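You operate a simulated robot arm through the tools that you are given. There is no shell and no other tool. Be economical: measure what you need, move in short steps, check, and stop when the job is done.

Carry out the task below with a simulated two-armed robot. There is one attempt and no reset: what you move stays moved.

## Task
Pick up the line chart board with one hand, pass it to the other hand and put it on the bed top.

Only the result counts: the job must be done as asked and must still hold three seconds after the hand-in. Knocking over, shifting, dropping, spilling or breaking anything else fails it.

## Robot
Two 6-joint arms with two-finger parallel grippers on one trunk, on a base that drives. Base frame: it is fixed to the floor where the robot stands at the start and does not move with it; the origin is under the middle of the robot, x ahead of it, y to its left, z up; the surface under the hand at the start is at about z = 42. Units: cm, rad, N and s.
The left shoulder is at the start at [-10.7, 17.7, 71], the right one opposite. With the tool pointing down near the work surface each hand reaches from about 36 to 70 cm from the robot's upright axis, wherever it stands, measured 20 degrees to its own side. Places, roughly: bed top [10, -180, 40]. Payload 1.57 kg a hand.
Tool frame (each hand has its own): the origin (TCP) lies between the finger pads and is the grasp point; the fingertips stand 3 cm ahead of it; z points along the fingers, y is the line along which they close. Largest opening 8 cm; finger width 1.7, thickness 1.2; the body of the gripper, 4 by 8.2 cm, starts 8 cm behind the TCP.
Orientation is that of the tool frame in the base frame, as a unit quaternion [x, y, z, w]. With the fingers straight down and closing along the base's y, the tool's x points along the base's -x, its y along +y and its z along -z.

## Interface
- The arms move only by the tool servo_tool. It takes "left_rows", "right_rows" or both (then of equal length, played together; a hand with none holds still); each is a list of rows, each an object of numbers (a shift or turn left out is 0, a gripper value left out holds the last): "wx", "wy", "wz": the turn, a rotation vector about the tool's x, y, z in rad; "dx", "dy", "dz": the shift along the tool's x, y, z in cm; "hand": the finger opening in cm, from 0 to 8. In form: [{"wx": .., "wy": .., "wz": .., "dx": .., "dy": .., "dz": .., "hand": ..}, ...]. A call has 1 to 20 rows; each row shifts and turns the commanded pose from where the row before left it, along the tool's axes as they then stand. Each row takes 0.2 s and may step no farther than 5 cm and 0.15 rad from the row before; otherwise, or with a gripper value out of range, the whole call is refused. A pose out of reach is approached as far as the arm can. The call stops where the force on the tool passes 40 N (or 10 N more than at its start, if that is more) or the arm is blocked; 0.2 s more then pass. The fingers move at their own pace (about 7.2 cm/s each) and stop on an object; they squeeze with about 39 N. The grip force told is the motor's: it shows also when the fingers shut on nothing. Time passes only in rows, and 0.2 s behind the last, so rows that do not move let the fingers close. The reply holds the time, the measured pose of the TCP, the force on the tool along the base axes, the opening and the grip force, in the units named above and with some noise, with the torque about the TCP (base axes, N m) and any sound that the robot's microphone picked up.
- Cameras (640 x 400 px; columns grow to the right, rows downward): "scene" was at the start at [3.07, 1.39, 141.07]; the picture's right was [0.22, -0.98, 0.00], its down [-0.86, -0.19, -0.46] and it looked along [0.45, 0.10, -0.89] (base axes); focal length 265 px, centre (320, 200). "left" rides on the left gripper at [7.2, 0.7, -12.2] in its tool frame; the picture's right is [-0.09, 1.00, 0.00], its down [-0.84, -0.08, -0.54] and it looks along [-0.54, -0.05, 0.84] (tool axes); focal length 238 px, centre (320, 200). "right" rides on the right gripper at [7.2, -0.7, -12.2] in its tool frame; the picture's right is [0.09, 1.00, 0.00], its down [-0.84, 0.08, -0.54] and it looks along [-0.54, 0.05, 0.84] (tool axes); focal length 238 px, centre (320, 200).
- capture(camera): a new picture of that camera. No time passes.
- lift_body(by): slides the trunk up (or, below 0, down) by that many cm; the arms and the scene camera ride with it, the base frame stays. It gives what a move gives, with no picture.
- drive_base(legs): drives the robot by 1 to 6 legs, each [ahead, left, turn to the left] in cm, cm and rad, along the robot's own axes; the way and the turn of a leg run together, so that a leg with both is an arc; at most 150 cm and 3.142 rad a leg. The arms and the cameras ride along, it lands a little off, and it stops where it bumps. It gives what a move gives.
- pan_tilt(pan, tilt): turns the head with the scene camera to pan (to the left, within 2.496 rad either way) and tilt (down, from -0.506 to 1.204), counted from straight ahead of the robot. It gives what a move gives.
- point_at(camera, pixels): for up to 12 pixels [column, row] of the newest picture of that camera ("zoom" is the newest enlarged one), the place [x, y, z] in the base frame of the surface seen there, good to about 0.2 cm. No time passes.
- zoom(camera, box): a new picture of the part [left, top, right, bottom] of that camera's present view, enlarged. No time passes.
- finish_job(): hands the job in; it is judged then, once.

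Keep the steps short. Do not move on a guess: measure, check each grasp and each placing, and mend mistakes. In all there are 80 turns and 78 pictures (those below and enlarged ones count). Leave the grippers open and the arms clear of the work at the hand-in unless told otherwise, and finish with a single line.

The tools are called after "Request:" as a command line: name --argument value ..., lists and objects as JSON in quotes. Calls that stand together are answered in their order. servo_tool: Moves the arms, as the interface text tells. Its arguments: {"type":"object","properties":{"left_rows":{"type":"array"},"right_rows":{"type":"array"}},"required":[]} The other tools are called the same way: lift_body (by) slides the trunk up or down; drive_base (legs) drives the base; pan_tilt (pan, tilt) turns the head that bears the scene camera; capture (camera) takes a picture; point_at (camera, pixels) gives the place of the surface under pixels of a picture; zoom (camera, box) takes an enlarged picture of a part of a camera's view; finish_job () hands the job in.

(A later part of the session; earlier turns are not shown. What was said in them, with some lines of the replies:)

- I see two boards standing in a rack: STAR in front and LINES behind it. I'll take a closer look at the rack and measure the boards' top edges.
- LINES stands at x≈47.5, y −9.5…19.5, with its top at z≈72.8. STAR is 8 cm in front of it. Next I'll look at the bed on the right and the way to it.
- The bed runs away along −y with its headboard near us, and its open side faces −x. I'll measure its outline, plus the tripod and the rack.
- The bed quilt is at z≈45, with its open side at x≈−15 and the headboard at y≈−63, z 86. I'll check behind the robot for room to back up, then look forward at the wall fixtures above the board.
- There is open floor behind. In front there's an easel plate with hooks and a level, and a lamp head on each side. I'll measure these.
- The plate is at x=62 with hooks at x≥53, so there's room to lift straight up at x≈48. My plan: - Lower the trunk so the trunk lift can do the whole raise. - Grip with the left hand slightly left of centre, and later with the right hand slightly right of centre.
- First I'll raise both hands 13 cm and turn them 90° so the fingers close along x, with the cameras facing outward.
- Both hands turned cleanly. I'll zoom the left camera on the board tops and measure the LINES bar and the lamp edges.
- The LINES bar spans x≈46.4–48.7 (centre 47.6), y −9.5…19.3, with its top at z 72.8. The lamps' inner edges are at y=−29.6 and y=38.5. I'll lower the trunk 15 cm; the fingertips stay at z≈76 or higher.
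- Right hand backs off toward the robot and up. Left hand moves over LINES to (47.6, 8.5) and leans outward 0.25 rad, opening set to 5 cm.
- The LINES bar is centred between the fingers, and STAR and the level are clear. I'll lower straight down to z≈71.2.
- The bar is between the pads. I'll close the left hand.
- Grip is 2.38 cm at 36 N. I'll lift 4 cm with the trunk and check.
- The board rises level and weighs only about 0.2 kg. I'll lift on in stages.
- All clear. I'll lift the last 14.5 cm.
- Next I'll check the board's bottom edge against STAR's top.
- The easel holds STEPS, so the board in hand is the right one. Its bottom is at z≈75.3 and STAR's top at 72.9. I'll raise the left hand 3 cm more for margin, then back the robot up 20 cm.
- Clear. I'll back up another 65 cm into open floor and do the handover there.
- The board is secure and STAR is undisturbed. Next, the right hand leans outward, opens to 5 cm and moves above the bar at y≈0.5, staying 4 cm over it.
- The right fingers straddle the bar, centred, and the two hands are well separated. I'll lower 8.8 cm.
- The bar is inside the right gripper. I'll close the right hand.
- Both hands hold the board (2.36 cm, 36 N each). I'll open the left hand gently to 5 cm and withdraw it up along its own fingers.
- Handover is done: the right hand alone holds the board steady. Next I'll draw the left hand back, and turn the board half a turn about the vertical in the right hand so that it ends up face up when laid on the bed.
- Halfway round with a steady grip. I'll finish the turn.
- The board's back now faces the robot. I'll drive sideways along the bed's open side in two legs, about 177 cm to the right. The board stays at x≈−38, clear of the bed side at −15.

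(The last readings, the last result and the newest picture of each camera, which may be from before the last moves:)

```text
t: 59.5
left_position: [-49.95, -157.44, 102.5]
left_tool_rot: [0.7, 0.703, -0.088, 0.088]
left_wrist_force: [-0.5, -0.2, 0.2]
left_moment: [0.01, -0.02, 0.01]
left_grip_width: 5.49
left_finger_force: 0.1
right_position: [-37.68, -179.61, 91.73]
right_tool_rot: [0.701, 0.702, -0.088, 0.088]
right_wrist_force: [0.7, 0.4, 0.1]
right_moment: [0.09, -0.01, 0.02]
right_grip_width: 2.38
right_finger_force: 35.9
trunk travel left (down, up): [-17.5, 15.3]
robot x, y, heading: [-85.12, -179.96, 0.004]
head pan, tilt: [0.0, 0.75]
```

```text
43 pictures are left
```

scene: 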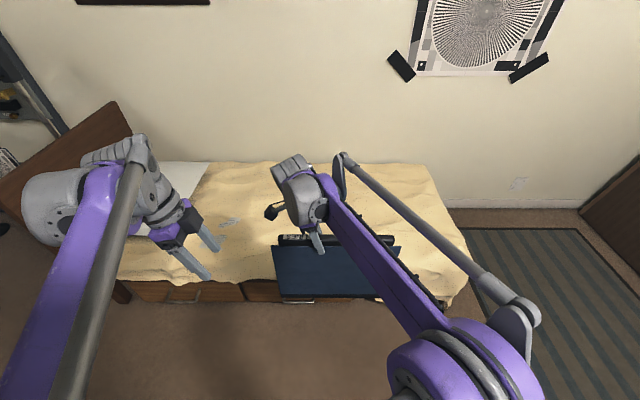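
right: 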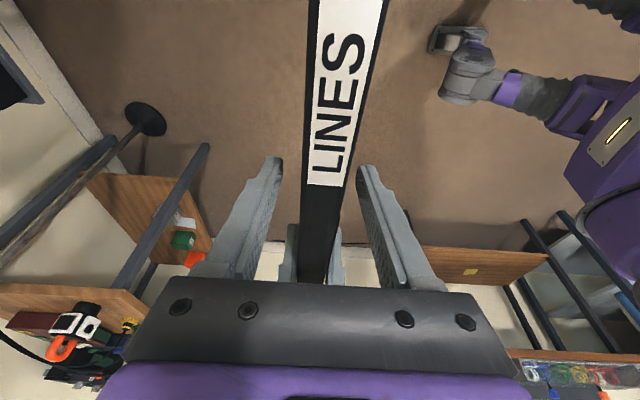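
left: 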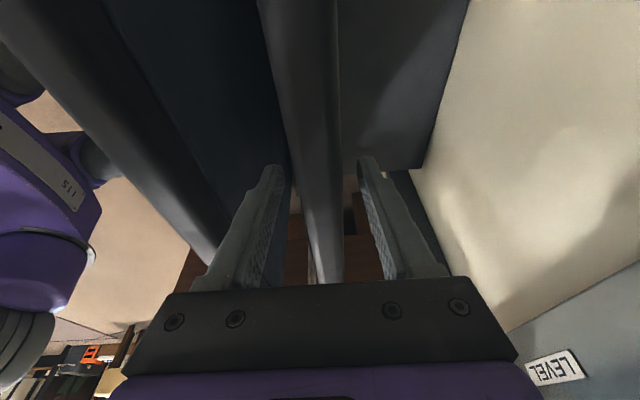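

I've arrived, with the board over the bed side. I'll measure the quilt heights and edges around the target spot, and check the black item near pixel (271, 212).

Request:
zoom --camera "scene" --box '[180, 150, 480, 320]'

Request:
point_at --camera "scene" --pixels '[[271, 212], [230, 222], [260, 235], [260, 190], [250, 265], [400, 235], [420, 200], [440, 270], [370, 190], [430, 290], [340, 180], [200, 270]]'

```text
2.13 times, centred on (330, 235) of scene
```

zoom: 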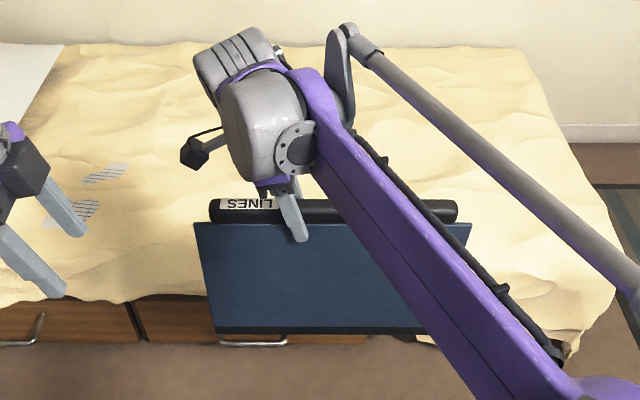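

```text
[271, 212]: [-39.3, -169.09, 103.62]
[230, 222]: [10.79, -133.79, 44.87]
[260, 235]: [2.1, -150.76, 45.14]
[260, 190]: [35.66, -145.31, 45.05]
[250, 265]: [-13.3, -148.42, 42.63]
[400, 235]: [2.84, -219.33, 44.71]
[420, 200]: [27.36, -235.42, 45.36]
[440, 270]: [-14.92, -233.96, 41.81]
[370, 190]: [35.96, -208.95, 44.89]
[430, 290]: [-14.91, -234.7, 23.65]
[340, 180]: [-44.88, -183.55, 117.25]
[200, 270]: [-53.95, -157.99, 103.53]
```

The black item is just the gripper's camera arm. The quilt is at z≈45, with its edge at x≈−14 and the foot end past y=−235, so the spot is good. I'll reach the right hand forward 14 cm and begin pitching so the board's bottom swings out over the bed.

Request:
servo_tool --right_rows '[{"dy": 3.5}, {"dy": 3.5}, {"dy": 3.5}, {"dy": 3.5}, {"wx": -0.1357, "wz": 0.0346}, {"wx": -0.1357, "wz": 0.0346}, {"wx": -0.1357, "wz": 0.0346}, {"wx": -0.1357, "wz": 0.0346}, {}]'

Request:
capture --camera "scene"

```text
t: 61.5
left_position: [-50.06, -157.31, 102.43]
left_tool_rot: [0.7, 0.703, -0.088, 0.088]
left_wrist_force: [0.3, -0.4, -0.3]
left_moment: [-0.01, 0.02, 0.0]
left_grip_width: 5.48
left_finger_force: 0.1
right_position: [-25.72, -180.0, 91.32]
right_tool_rot: [0.698, 0.65, 0.111, 0.279]
right_wrist_force: [-0.6, -0.1, -2.2]
right_moment: [0.1, 0.13, -0.01]
right_grip_width: 2.39
right_finger_force: 35.6
right hand out of reach, approached as far as the arm can: row 4
trunk travel left (down, up): [-17.5, 15.3]
robot x, y, heading: [-85.48, -180.15, 0.001]
head pan, tilt: [0.0, 0.75]
```

```text
41 pictures are left
```

scene: 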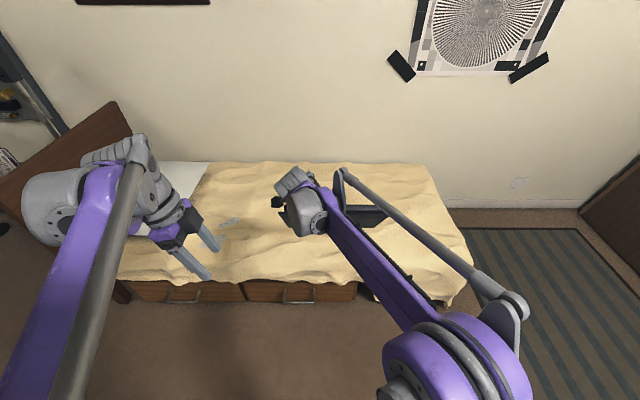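

Pitch is at 0.56 rad as intended; the reach was clamped slightly but eases with more pitch. I'll continue to about 1.26 rad.

Request:
servo_tool --right_rows '[{"wx": -0.1357, "wz": 0.0346}, {"wx": -0.1357, "wz": 0.0346}, {"wx": -0.1357, "wz": 0.0346}, {"wx": -0.1357, "wz": 0.0346}, {"wx": -0.1357, "wz": 0.0346}, {}]'

Request:
capture --camera "scene"

Request:
capture --camera "left"

```text
t: 62.9
left_position: [-49.94, -157.27, 102.46]
left_tool_rot: [0.7, 0.704, -0.088, 0.088]
left_wrist_force: [0.2, -0.4, 0.5]
left_moment: [-0.03, -0.02, 0.0]
left_grip_width: 5.5
left_finger_force: 0.2
right_position: [-25.68, -180.01, 91.34]
right_tool_rot: [0.618, 0.516, 0.343, 0.484]
right_wrist_force: [0.0, 0.2, -1.1]
right_moment: [0.06, 0.22, 0.03]
right_grip_width: 2.36
right_finger_force: 35.7
trunk travel left (down, up): [-17.5, 15.3]
robot x, y, heading: [-85.35, -180.29, 0.005]
head pan, tilt: [0.0, 0.75]
```

```text
40 pictures are left
```

scene: 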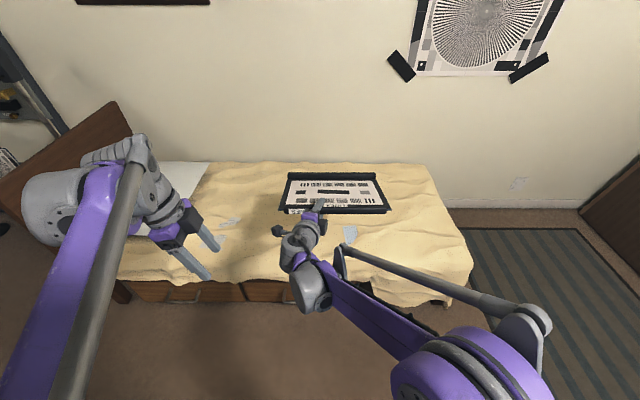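

```text
39 pictures are left
```

left: 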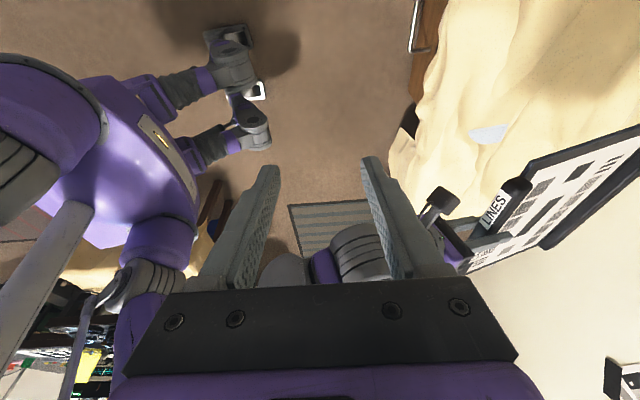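

The board is face up over the bed with its slope nearly flat. I'll drive ahead 17 cm, then lower the trunk fully.

Request:
drive_base --legs '[[17, 0, 0]]'

Request:
lift_body --by -17

Request:
capture --camera "scene"

```text
t: 64.4
left_position: [-32.69, -157.32, 102.39]
left_tool_rot: [0.7, 0.703, -0.088, 0.088]
left_wrist_force: [0.5, 0.4, 0.1]
left_moment: [-0.03, 0.03, -0.02]
left_grip_width: 5.5
left_finger_force: 0.0
right_position: [-8.37, -179.79, 91.26]
right_tool_rot: [0.617, 0.516, 0.343, 0.485]
right_wrist_force: [0.6, 0.3, -2.4]
right_moment: [0.08, 0.25, 0.06]
right_grip_width: 2.38
right_finger_force: 35.2
trunk travel left (down, up): [-17.5, 15.3]
robot x, y, heading: [-68.52, -179.86, 0.007]
head pan, tilt: [0.0, 0.75]
```

```text
t: 66.3
left_position: [-32.91, -157.17, 85.59]
left_tool_rot: [0.7, 0.704, -0.087, 0.088]
left_wrist_force: [0.5, -1.0, -0.8]
left_moment: [0.01, -0.01, 0.0]
left_grip_width: 5.52
left_finger_force: 0.0
right_position: [-6.9, -179.81, 72.41]
right_tool_rot: [0.622, 0.525, 0.332, 0.476]
right_wrist_force: [-0.6, 0.7, -1.8]
right_moment: [0.1, 0.22, -0.01]
right_grip_width: 2.37
right_finger_force: 35.1
trunk travel left (down, up): [-0.5, 32.3]
robot x, y, heading: [-68.37, -179.95, 0.004]
head pan, tilt: [0.0, 0.75]
```

```text
38 pictures are left
```

scene: 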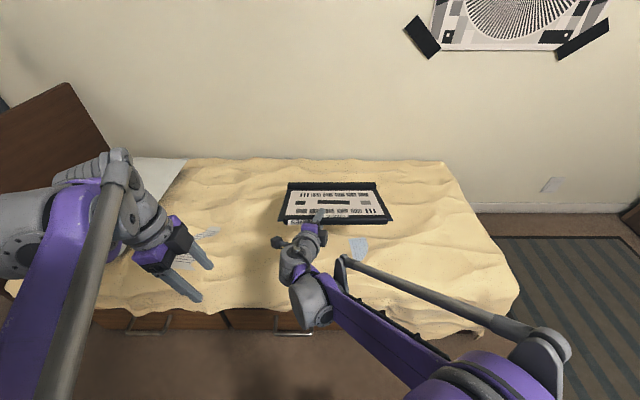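

Pose is stable: TCP z 72.4, slope about 0.33 rad. I'll lower the right hand straight down 12 cm; the board's far edge should then be at z≈51.

Request:
servo_tool --right_rows '[{"dx": 0.26, "dy": -2.82, "dz": 0.975}, {"dx": 0.26, "dy": -2.82, "dz": 0.975}, {"dx": 0.26, "dy": -2.82, "dz": 0.975}, {"dx": 0.26, "dy": -2.82, "dz": 0.975}, {}]'

Request:
zoom --camera "scene" --box '[220, 150, 440, 350]'

Request:
capture --camera "left"

```text
t: 67.5
left_position: [-32.75, -157.26, 85.37]
left_tool_rot: [0.7, 0.703, -0.087, 0.089]
left_wrist_force: [-0.9, 0.1, -0.4]
left_moment: [0.01, -0.03, -0.02]
left_grip_width: 5.47
left_finger_force: 0.1
right_position: [-6.74, -179.74, 60.48]
right_tool_rot: [0.622, 0.526, 0.332, 0.476]
right_wrist_force: [0.2, 0.7, -1.4]
right_moment: [0.08, 0.22, 0.02]
right_grip_width: 2.38
right_finger_force: 35.2
trunk travel left (down, up): [-0.5, 32.3]
robot x, y, heading: [-68.5, -179.55, 0.007]
head pan, tilt: [0.0, 0.75]
```

```text
2.00 times, centred on (330, 250) of scene
```

zoom: 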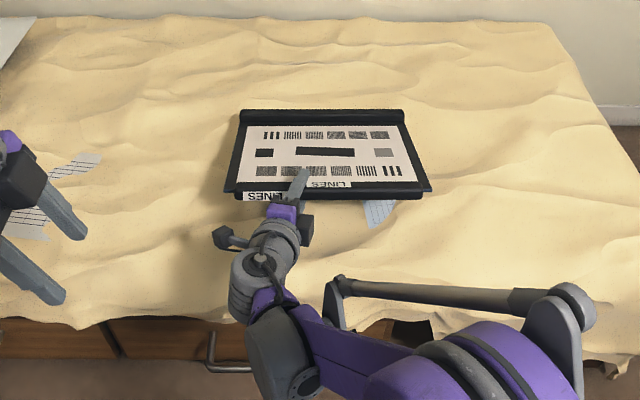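

```text
36 pictures are left
```

left: 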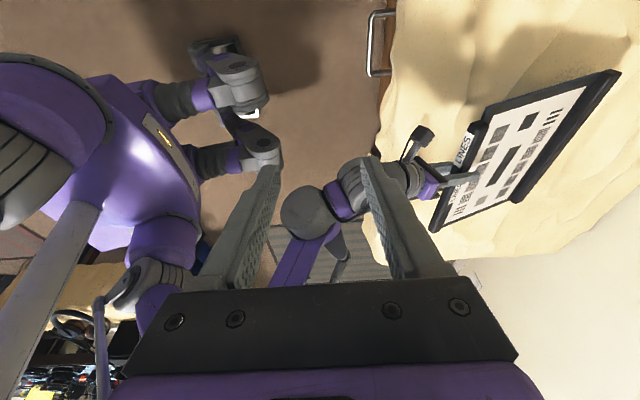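

There are grey patches on the quilt, one of them close to the board at zoom pixel (380, 210). I'll check what they are before laying the board down.

Request:
zoom --camera "scene" --box '[330, 210, 410, 290]'

Request:
point_at --camera "zoom" --pixels '[[215, 200], [250, 300]]'

Request:
point_at --camera "scene" --pixels '[[345, 252], [362, 256], [350, 260], [352, 270], [375, 260], [300, 206], [370, 206], [250, 246], [270, 270]]'

Request:
zoom --camera "scene" --box '[220, 200, 270, 290]'

```text
5.00 times, centred on (370, 250) of scene
```

zoom: 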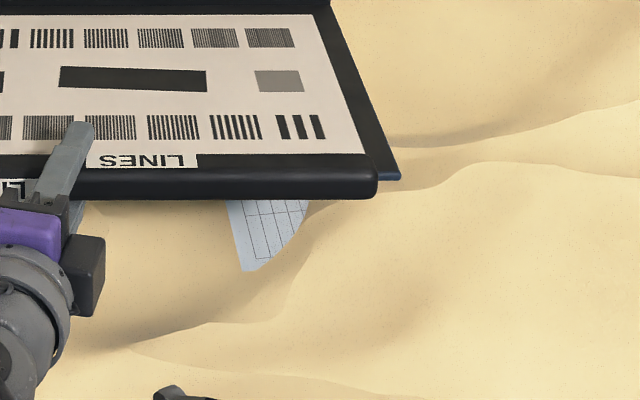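

```text
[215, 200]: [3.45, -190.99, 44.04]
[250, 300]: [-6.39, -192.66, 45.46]
```

```text
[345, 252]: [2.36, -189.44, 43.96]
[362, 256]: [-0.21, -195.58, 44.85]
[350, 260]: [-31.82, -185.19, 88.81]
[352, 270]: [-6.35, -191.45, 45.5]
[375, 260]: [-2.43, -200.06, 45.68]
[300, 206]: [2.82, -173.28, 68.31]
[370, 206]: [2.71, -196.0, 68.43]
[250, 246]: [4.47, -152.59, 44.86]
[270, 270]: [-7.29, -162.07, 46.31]
```

```text
4.44 times, centred on (245, 245) of scene
```

zoom: 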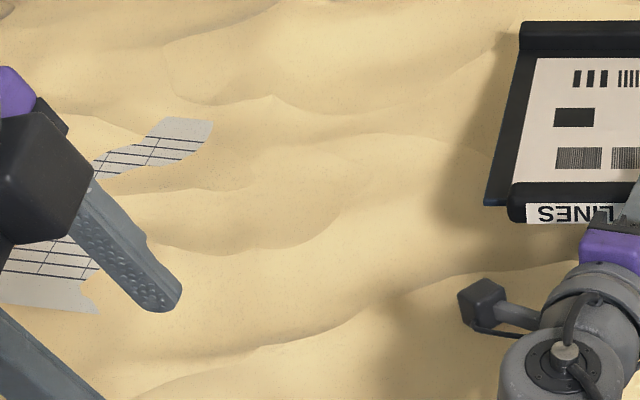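

The patches look like sheets partly sunk in the quilt; to be safe I won't lay the board on one. I also read board points higher than the hand (z≈68), so I'll measure the board's true tilt.

Request:
point_at --camera "scene" --pixels '[[310, 205], [310, 213], [310, 222], [310, 230], [310, 236], [345, 215], [345, 225], [345, 232], [345, 237], [345, 243], [385, 215], [345, 207]]'

Request:
point_at --camera "left" --pixels '[[530, 120], [510, 155], [465, 150], [450, 195], [600, 90], [520, 195], [435, 215], [570, 130]]'

```text
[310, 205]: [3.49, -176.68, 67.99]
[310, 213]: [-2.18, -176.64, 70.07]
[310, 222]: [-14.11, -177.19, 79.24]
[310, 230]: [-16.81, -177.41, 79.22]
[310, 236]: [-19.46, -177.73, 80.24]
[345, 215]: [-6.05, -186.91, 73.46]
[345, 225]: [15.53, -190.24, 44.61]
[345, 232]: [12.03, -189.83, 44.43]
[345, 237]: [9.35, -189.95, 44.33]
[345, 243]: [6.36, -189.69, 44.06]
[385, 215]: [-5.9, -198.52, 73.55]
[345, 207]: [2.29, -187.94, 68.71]
```

```text
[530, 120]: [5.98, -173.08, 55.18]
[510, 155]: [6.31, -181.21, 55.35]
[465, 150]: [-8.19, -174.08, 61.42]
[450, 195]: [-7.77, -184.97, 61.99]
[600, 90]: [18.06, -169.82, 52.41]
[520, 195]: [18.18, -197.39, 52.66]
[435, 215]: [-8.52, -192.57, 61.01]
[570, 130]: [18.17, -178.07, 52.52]
```

The scene picture was stale. The fresh left view gives a board slope from z 61 (near edge) to 52 (far edge), as expected. I'll drive 16 cm left so the board covers clean quilt at y −153…−182.

Request:
drive_base --legs '[[0, 16, 0]]'

Request:
capture --camera "scene"

Request:
capture --camera "left"

```text
t: 69.5
left_position: [-33.0, -140.85, 85.4]
left_tool_rot: [0.699, 0.704, -0.088, 0.089]
left_wrist_force: [-0.3, -0.5, 0.3]
left_moment: [-0.01, 0.01, -0.02]
left_grip_width: 5.51
left_finger_force: 0.1
right_position: [-6.88, -163.52, 60.43]
right_tool_rot: [0.622, 0.526, 0.333, 0.476]
right_wrist_force: [-0.1, -0.3, -1.5]
right_moment: [0.07, 0.21, -0.01]
right_grip_width: 2.37
right_finger_force: 36.2
trunk travel left (down, up): [-0.5, 32.3]
robot x, y, heading: [-68.21, -163.58, 0.008]
head pan, tilt: [0.0, 0.75]
```

```text
33 pictures are left
```

scene: 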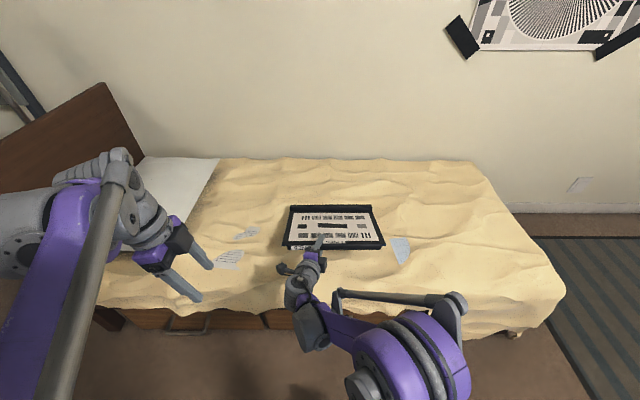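

```text
32 pictures are left
```

left: 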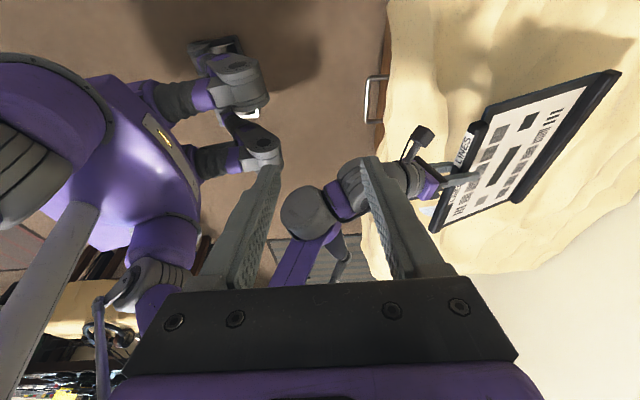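

The spot is clean. Now I'll flatten the slope to about 0.1 rad and lower to TCP z≈52.

Request:
servo_tool --right_rows '[{"wx": -0.1115, "wz": 0.028}, {"wx": -0.1115, "wz": 0.028}, {"dx": 0.073, "dy": -2.783, "dz": 0.288}, {"dx": 0.073, "dy": -2.783, "dz": 0.288}, {"dx": 0.073, "dy": -2.783, "dz": 0.288}, {}]'

Request:
capture --camera "left"

Request:
zoom --camera "scene" --box '[220, 170, 460, 350]'

Request:
point_at --camera "left" --pixels '[[530, 130], [600, 90], [570, 130], [520, 195], [455, 175], [440, 212]]'

```text
t: 71.0
left_position: [-33.04, -140.96, 85.53]
left_tool_rot: [0.699, 0.704, -0.088, 0.088]
left_wrist_force: [0.1, 0.0, 0.6]
left_moment: [0.0, 0.04, -0.02]
left_grip_width: 5.49
left_finger_force: 0.0
right_position: [-7.98, -164.95, 52.15]
right_tool_rot: [0.592, 0.536, 0.34, 0.497]
right_wrist_force: [-2.7, -0.4, 3.5]
right_moment: [0.49, -1.09, 0.1]
right_grip_width: 2.64
right_finger_force: 37.5
right hand out of reach, approached as far as the arm can: row 1, 2
trunk travel left (down, up): [-0.5, 32.3]
robot x, y, heading: [-68.34, -163.16, 0.006]
head pan, tilt: [0.0, 0.75]
```

```text
31 pictures are left
```

left: 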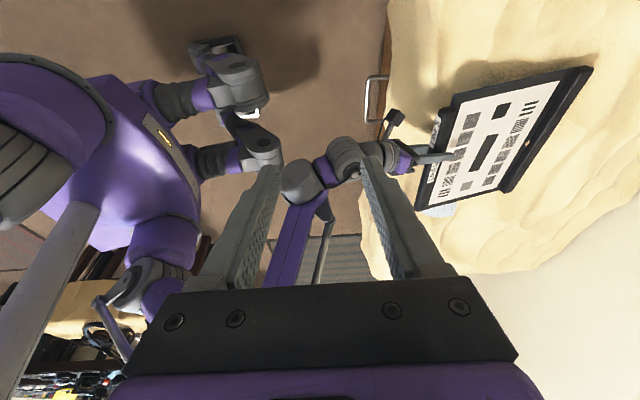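

```text
2.22 times, centred on (340, 260) of scene
```

zoom: 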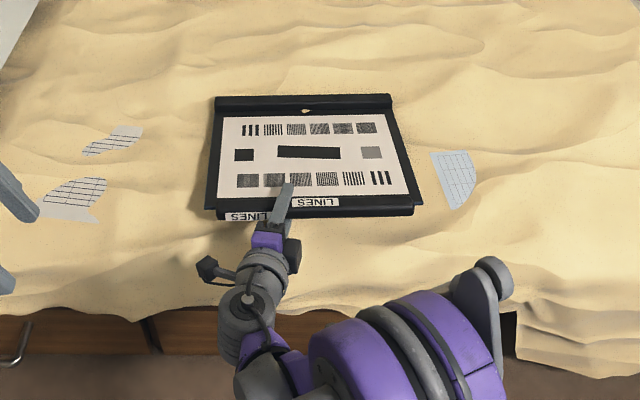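

```text
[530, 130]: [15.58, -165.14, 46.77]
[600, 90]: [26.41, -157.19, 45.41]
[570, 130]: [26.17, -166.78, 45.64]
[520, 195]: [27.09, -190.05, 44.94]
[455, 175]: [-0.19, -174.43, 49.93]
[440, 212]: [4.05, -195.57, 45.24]
```

The far edge now rests on the quilt with the slope at about 0.2 rad. The wrist can't pitch further, so I'll lower the hand in small steps and let the board settle.

Request:
servo_tool --right_rows '[{"dx": 0.026, "dy": -0.8, "dz": 0.1}, {"dx": 0.026, "dy": -0.8, "dz": 0.1}, {"dx": 0.026, "dy": -0.8, "dz": 0.1}, {}]'

Request:
capture --camera "left"

Request:
zoom --camera "right" --box '[0, 0, 640, 400]'

```text
t: 72.0
left_position: [-32.93, -140.89, 85.48]
left_tool_rot: [0.699, 0.704, -0.087, 0.088]
left_wrist_force: [0.2, 0.0, -0.1]
left_moment: [0.0, 0.02, -0.04]
left_grip_width: 5.49
left_finger_force: 0.0
right_position: [-8.5, -165.01, 49.83]
right_tool_rot: [0.592, 0.536, 0.34, 0.497]
right_wrist_force: [1.0, 1.8, 1.9]
right_moment: [0.54, -0.94, 0.22]
right_grip_width: 2.79
right_finger_force: 38.0
trunk travel left (down, up): [-0.5, 32.3]
robot x, y, heading: [-68.16, -163.65, 0.004]
head pan, tilt: [0.0, 0.75]
```

```text
29 pictures are left
```

left: 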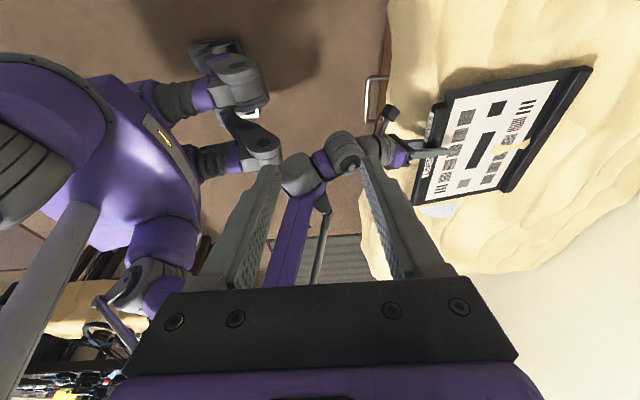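

```text
1.00 times, centred on (320, 200) of right (not enlarged: the box is as wide or as high as the picture)
```

zoom: 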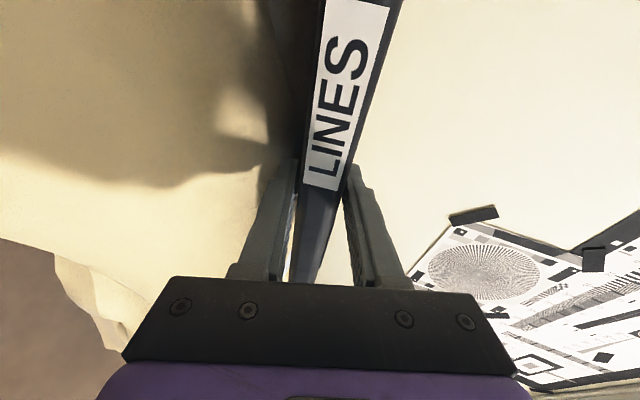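

The board is nearly flat, with its near edge about 4 cm up. I'll go 1 cm lower, then open gradually to 4.5 cm so the bar settles onto the lower finger.

Request:
servo_tool --right_rows '[{"dx": 0.065, "dy": -0.476, "dz": 0.137}, {"dx": 0.065, "dy": -0.476, "dz": 0.137}, {"hand": 3.2}, {"hand": 3.6}, {"hand": 4.0}, {"hand": 4.5}, {}, {}]'

Request:
capture --camera "left"

Request:
zoom --camera "right" --box '[0, 0, 640, 400]'

Request:
point_at --camera "left" --pixels '[[530, 130], [440, 140], [470, 170], [425, 190], [410, 150]]'

```text
t: 73.8
left_position: [-32.99, -140.98, 85.56]
left_tool_rot: [0.699, 0.704, -0.088, 0.088]
left_wrist_force: [-0.9, 0.5, -0.8]
left_moment: [-0.01, 0.0, -0.02]
left_grip_width: 5.48
left_finger_force: 0.0
right_position: [-8.4, -165.27, 48.94]
right_tool_rot: [0.592, 0.536, 0.34, 0.497]
right_wrist_force: [4.1, -2.6, 6.2]
right_moment: [-0.13, -0.31, -0.04]
right_grip_width: 3.89
right_finger_force: 0.1
trunk travel left (down, up): [-0.5, 32.3]
robot x, y, heading: [-68.44, -163.6, 0.003]
head pan, tilt: [0.0, 0.75]
```

```text
27 pictures are left
```

left: 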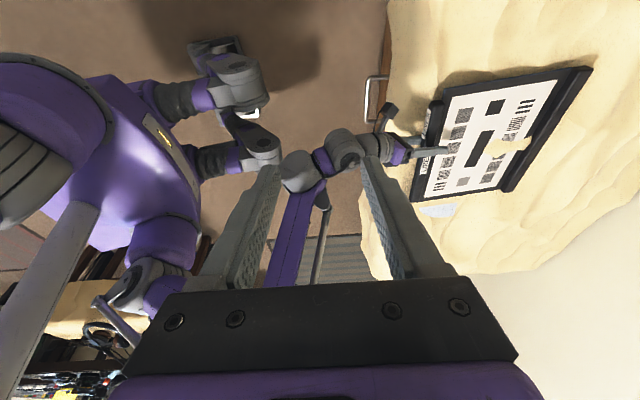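

```text
1.00 times, centred on (320, 200) of right (not enlarged: the box is as wide or as high as the picture)
```

zoom: 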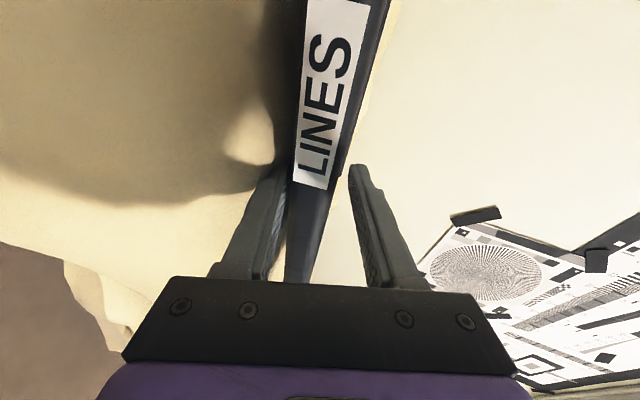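

```text
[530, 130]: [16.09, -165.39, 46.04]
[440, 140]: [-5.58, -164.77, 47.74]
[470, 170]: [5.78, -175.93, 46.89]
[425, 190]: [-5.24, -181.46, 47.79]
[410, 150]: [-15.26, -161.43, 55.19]
```

The board lies almost flat (z 47.8 to 46) and is released; the lower finger is just pressing the quilt. I'll lift 0.4 cm and withdraw horizontally toward the robot.

Request:
servo_tool --right_rows '[{"dx": -0.052, "dy": 0.38, "dz": -0.11}, {"dx": -0.233, "dy": -0.356, "dz": -1.122}, {"dx": -0.233, "dy": -0.356, "dz": -1.122}, {"dx": -0.233, "dy": -0.356, "dz": -1.122}, {"dx": -0.233, "dy": -0.356, "dz": -1.122}, {}]'

Request:
capture --camera "left"

Request:
zoom --camera "right" --box '[0, 0, 640, 400]'

Request:
point_at --camera "left" --pixels '[[530, 130], [440, 140], [470, 170], [425, 190], [575, 80]]'

```text
t: 75.2
left_position: [-32.84, -140.81, 85.39]
left_tool_rot: [0.699, 0.704, -0.088, 0.088]
left_wrist_force: [-0.4, -0.3, -0.2]
left_moment: [0.0, 0.01, -0.02]
left_grip_width: 5.51
left_finger_force: 0.0
right_position: [-13.21, -165.13, 49.2]
right_tool_rot: [0.593, 0.536, 0.339, 0.496]
right_wrist_force: [-0.2, 1.0, -1.4]
right_moment: [0.02, 0.06, 0.01]
right_grip_width: 4.59
right_finger_force: 0.8
trunk travel left (down, up): [-0.5, 32.3]
robot x, y, heading: [-68.54, -163.83, 0.001]
head pan, tilt: [0.0, 0.75]
```

```text
25 pictures are left
```

left: 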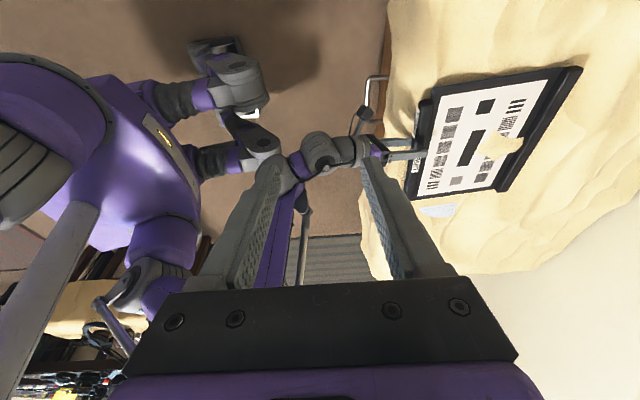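

```text
1.00 times, centred on (320, 200) of right (not enlarged: the box is as wide or as high as the picture)
```

zoom: 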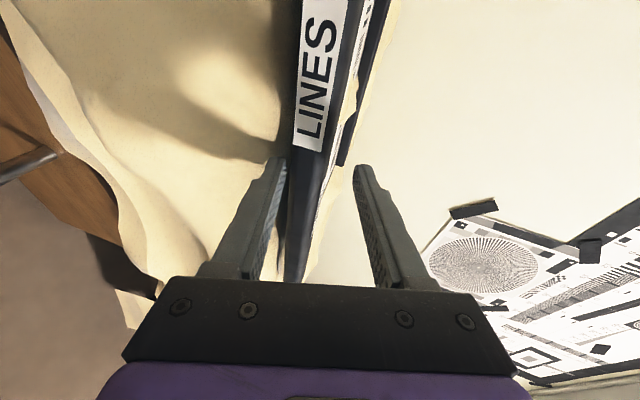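

```text
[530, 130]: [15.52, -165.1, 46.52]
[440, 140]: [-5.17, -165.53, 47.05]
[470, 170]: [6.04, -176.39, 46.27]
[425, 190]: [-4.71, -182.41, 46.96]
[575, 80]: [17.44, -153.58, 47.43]
```

The board stayed in place and lies level at z≈47; the fingertip is barely under the bar. I'll withdraw another 6 cm horizontally.

Request:
servo_tool --right_rows '[{"dx": -0.194, "dy": -0.297, "dz": -0.935}, {"dx": -0.291, "dy": -0.445, "dz": -1.4}, {"dx": -0.291, "dy": -0.445, "dz": -1.4}, {"dx": -0.388, "dy": -0.594, "dz": -1.87}, {}]'

Request:
capture --camera "left"

Request:
capture --camera "right"

Request:
point_at --camera "left" --pixels '[[530, 130], [440, 140], [415, 165], [425, 190], [435, 100], [575, 80]]'

```text
t: 76.3
left_position: [-32.92, -140.92, 85.47]
left_tool_rot: [0.699, 0.705, -0.088, 0.088]
left_wrist_force: [0.6, 0.1, 1.1]
left_moment: [-0.03, 0.01, -0.02]
left_grip_width: 5.5
left_finger_force: 0.1
right_position: [-19.18, -165.1, 49.35]
right_tool_rot: [0.593, 0.537, 0.338, 0.495]
right_wrist_force: [0.3, 0.7, -0.3]
right_moment: [0.01, -0.01, 0.0]
right_grip_width: 4.5
right_finger_force: 0.0
trunk travel left (down, up): [-0.5, 32.3]
robot x, y, heading: [-68.34, -163.33, 0.005]
head pan, tilt: [0.0, 0.75]
```

```text
23 pictures are left
```

left: 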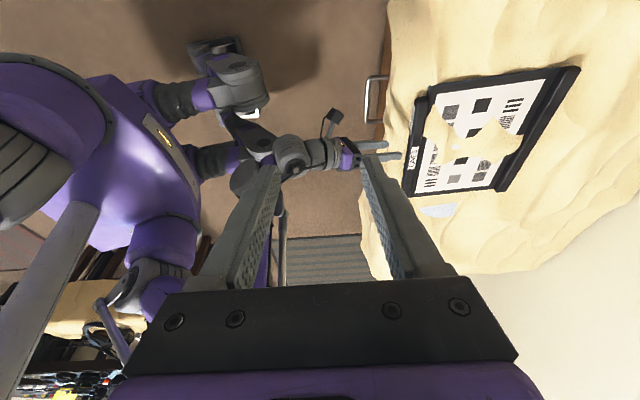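

```text
22 pictures are left
```

right: 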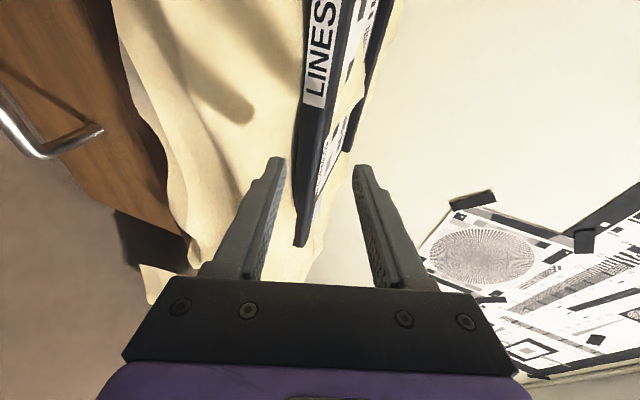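

```text
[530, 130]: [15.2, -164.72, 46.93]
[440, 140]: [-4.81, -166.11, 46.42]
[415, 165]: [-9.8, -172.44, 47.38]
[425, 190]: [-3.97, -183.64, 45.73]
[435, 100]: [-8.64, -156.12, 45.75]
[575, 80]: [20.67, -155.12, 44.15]
```

The board lies flat on the bed, entirely inboard of the edge (x −10…20). I'll back the robot off 30 cm, open the hands and take a final check.

Request:
drive_base --legs '[[-30, 0, 0]]'

Request:
servo_tool --left_rows '[{"hand": 8}, {}, {}, {}]' --right_rows '[{"hand": 8}, {}, {}, {}]'

Request:
zoom --camera "scene" --box '[160, 100, 520, 325]'

```text
t: 78.4
left_position: [-62.13, -141.16, 85.52]
left_tool_rot: [0.701, 0.702, -0.089, 0.088]
left_wrist_force: [-0.2, 0.2, -1.0]
left_moment: [-0.01, 0.0, 0.03]
left_grip_width: 5.49
left_finger_force: 0.1
right_position: [-48.59, -165.45, 49.26]
right_tool_rot: [0.595, 0.536, 0.336, 0.496]
right_wrist_force: [0.8, 0.6, 1.2]
right_moment: [0.02, 0.01, -0.03]
right_grip_width: 4.5
right_finger_force: 0.1
trunk travel left (down, up): [-0.5, 32.3]
robot x, y, heading: [-97.98, -164.07, -0.001]
head pan, tilt: [0.0, 0.75]
```

```text
t: 79.4
left_position: [-62.08, -141.23, 85.45]
left_tool_rot: [0.701, 0.703, -0.087, 0.089]
left_wrist_force: [-0.6, 0.0, -0.3]
left_moment: [0.03, 0.0, -0.01]
left_grip_width: 8.01
left_finger_force: 0.0
right_position: [-48.54, -165.37, 49.38]
right_tool_rot: [0.594, 0.536, 0.337, 0.496]
right_wrist_force: [0.7, 0.2, 0.1]
right_moment: [0.0, -0.02, 0.03]
right_grip_width: 7.97
right_finger_force: 0.1
trunk travel left (down, up): [-0.5, 32.3]
robot x, y, heading: [-97.2, -164.0, -0.002]
head pan, tilt: [0.0, 0.75]
```

```text
1.78 times, centred on (340, 212) of scene
```

zoom: 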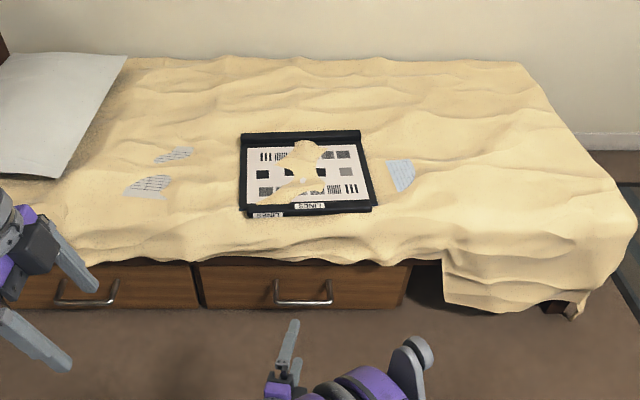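

The LINES board rests flat and face up on the bed. Both hands are open and clear, so I'm handing in.

Request:
finish_job

```text
The job is handed in.
```

The line chart board was picked up with the left hand, passed to the right hand, and laid flat and face up on the bed top.
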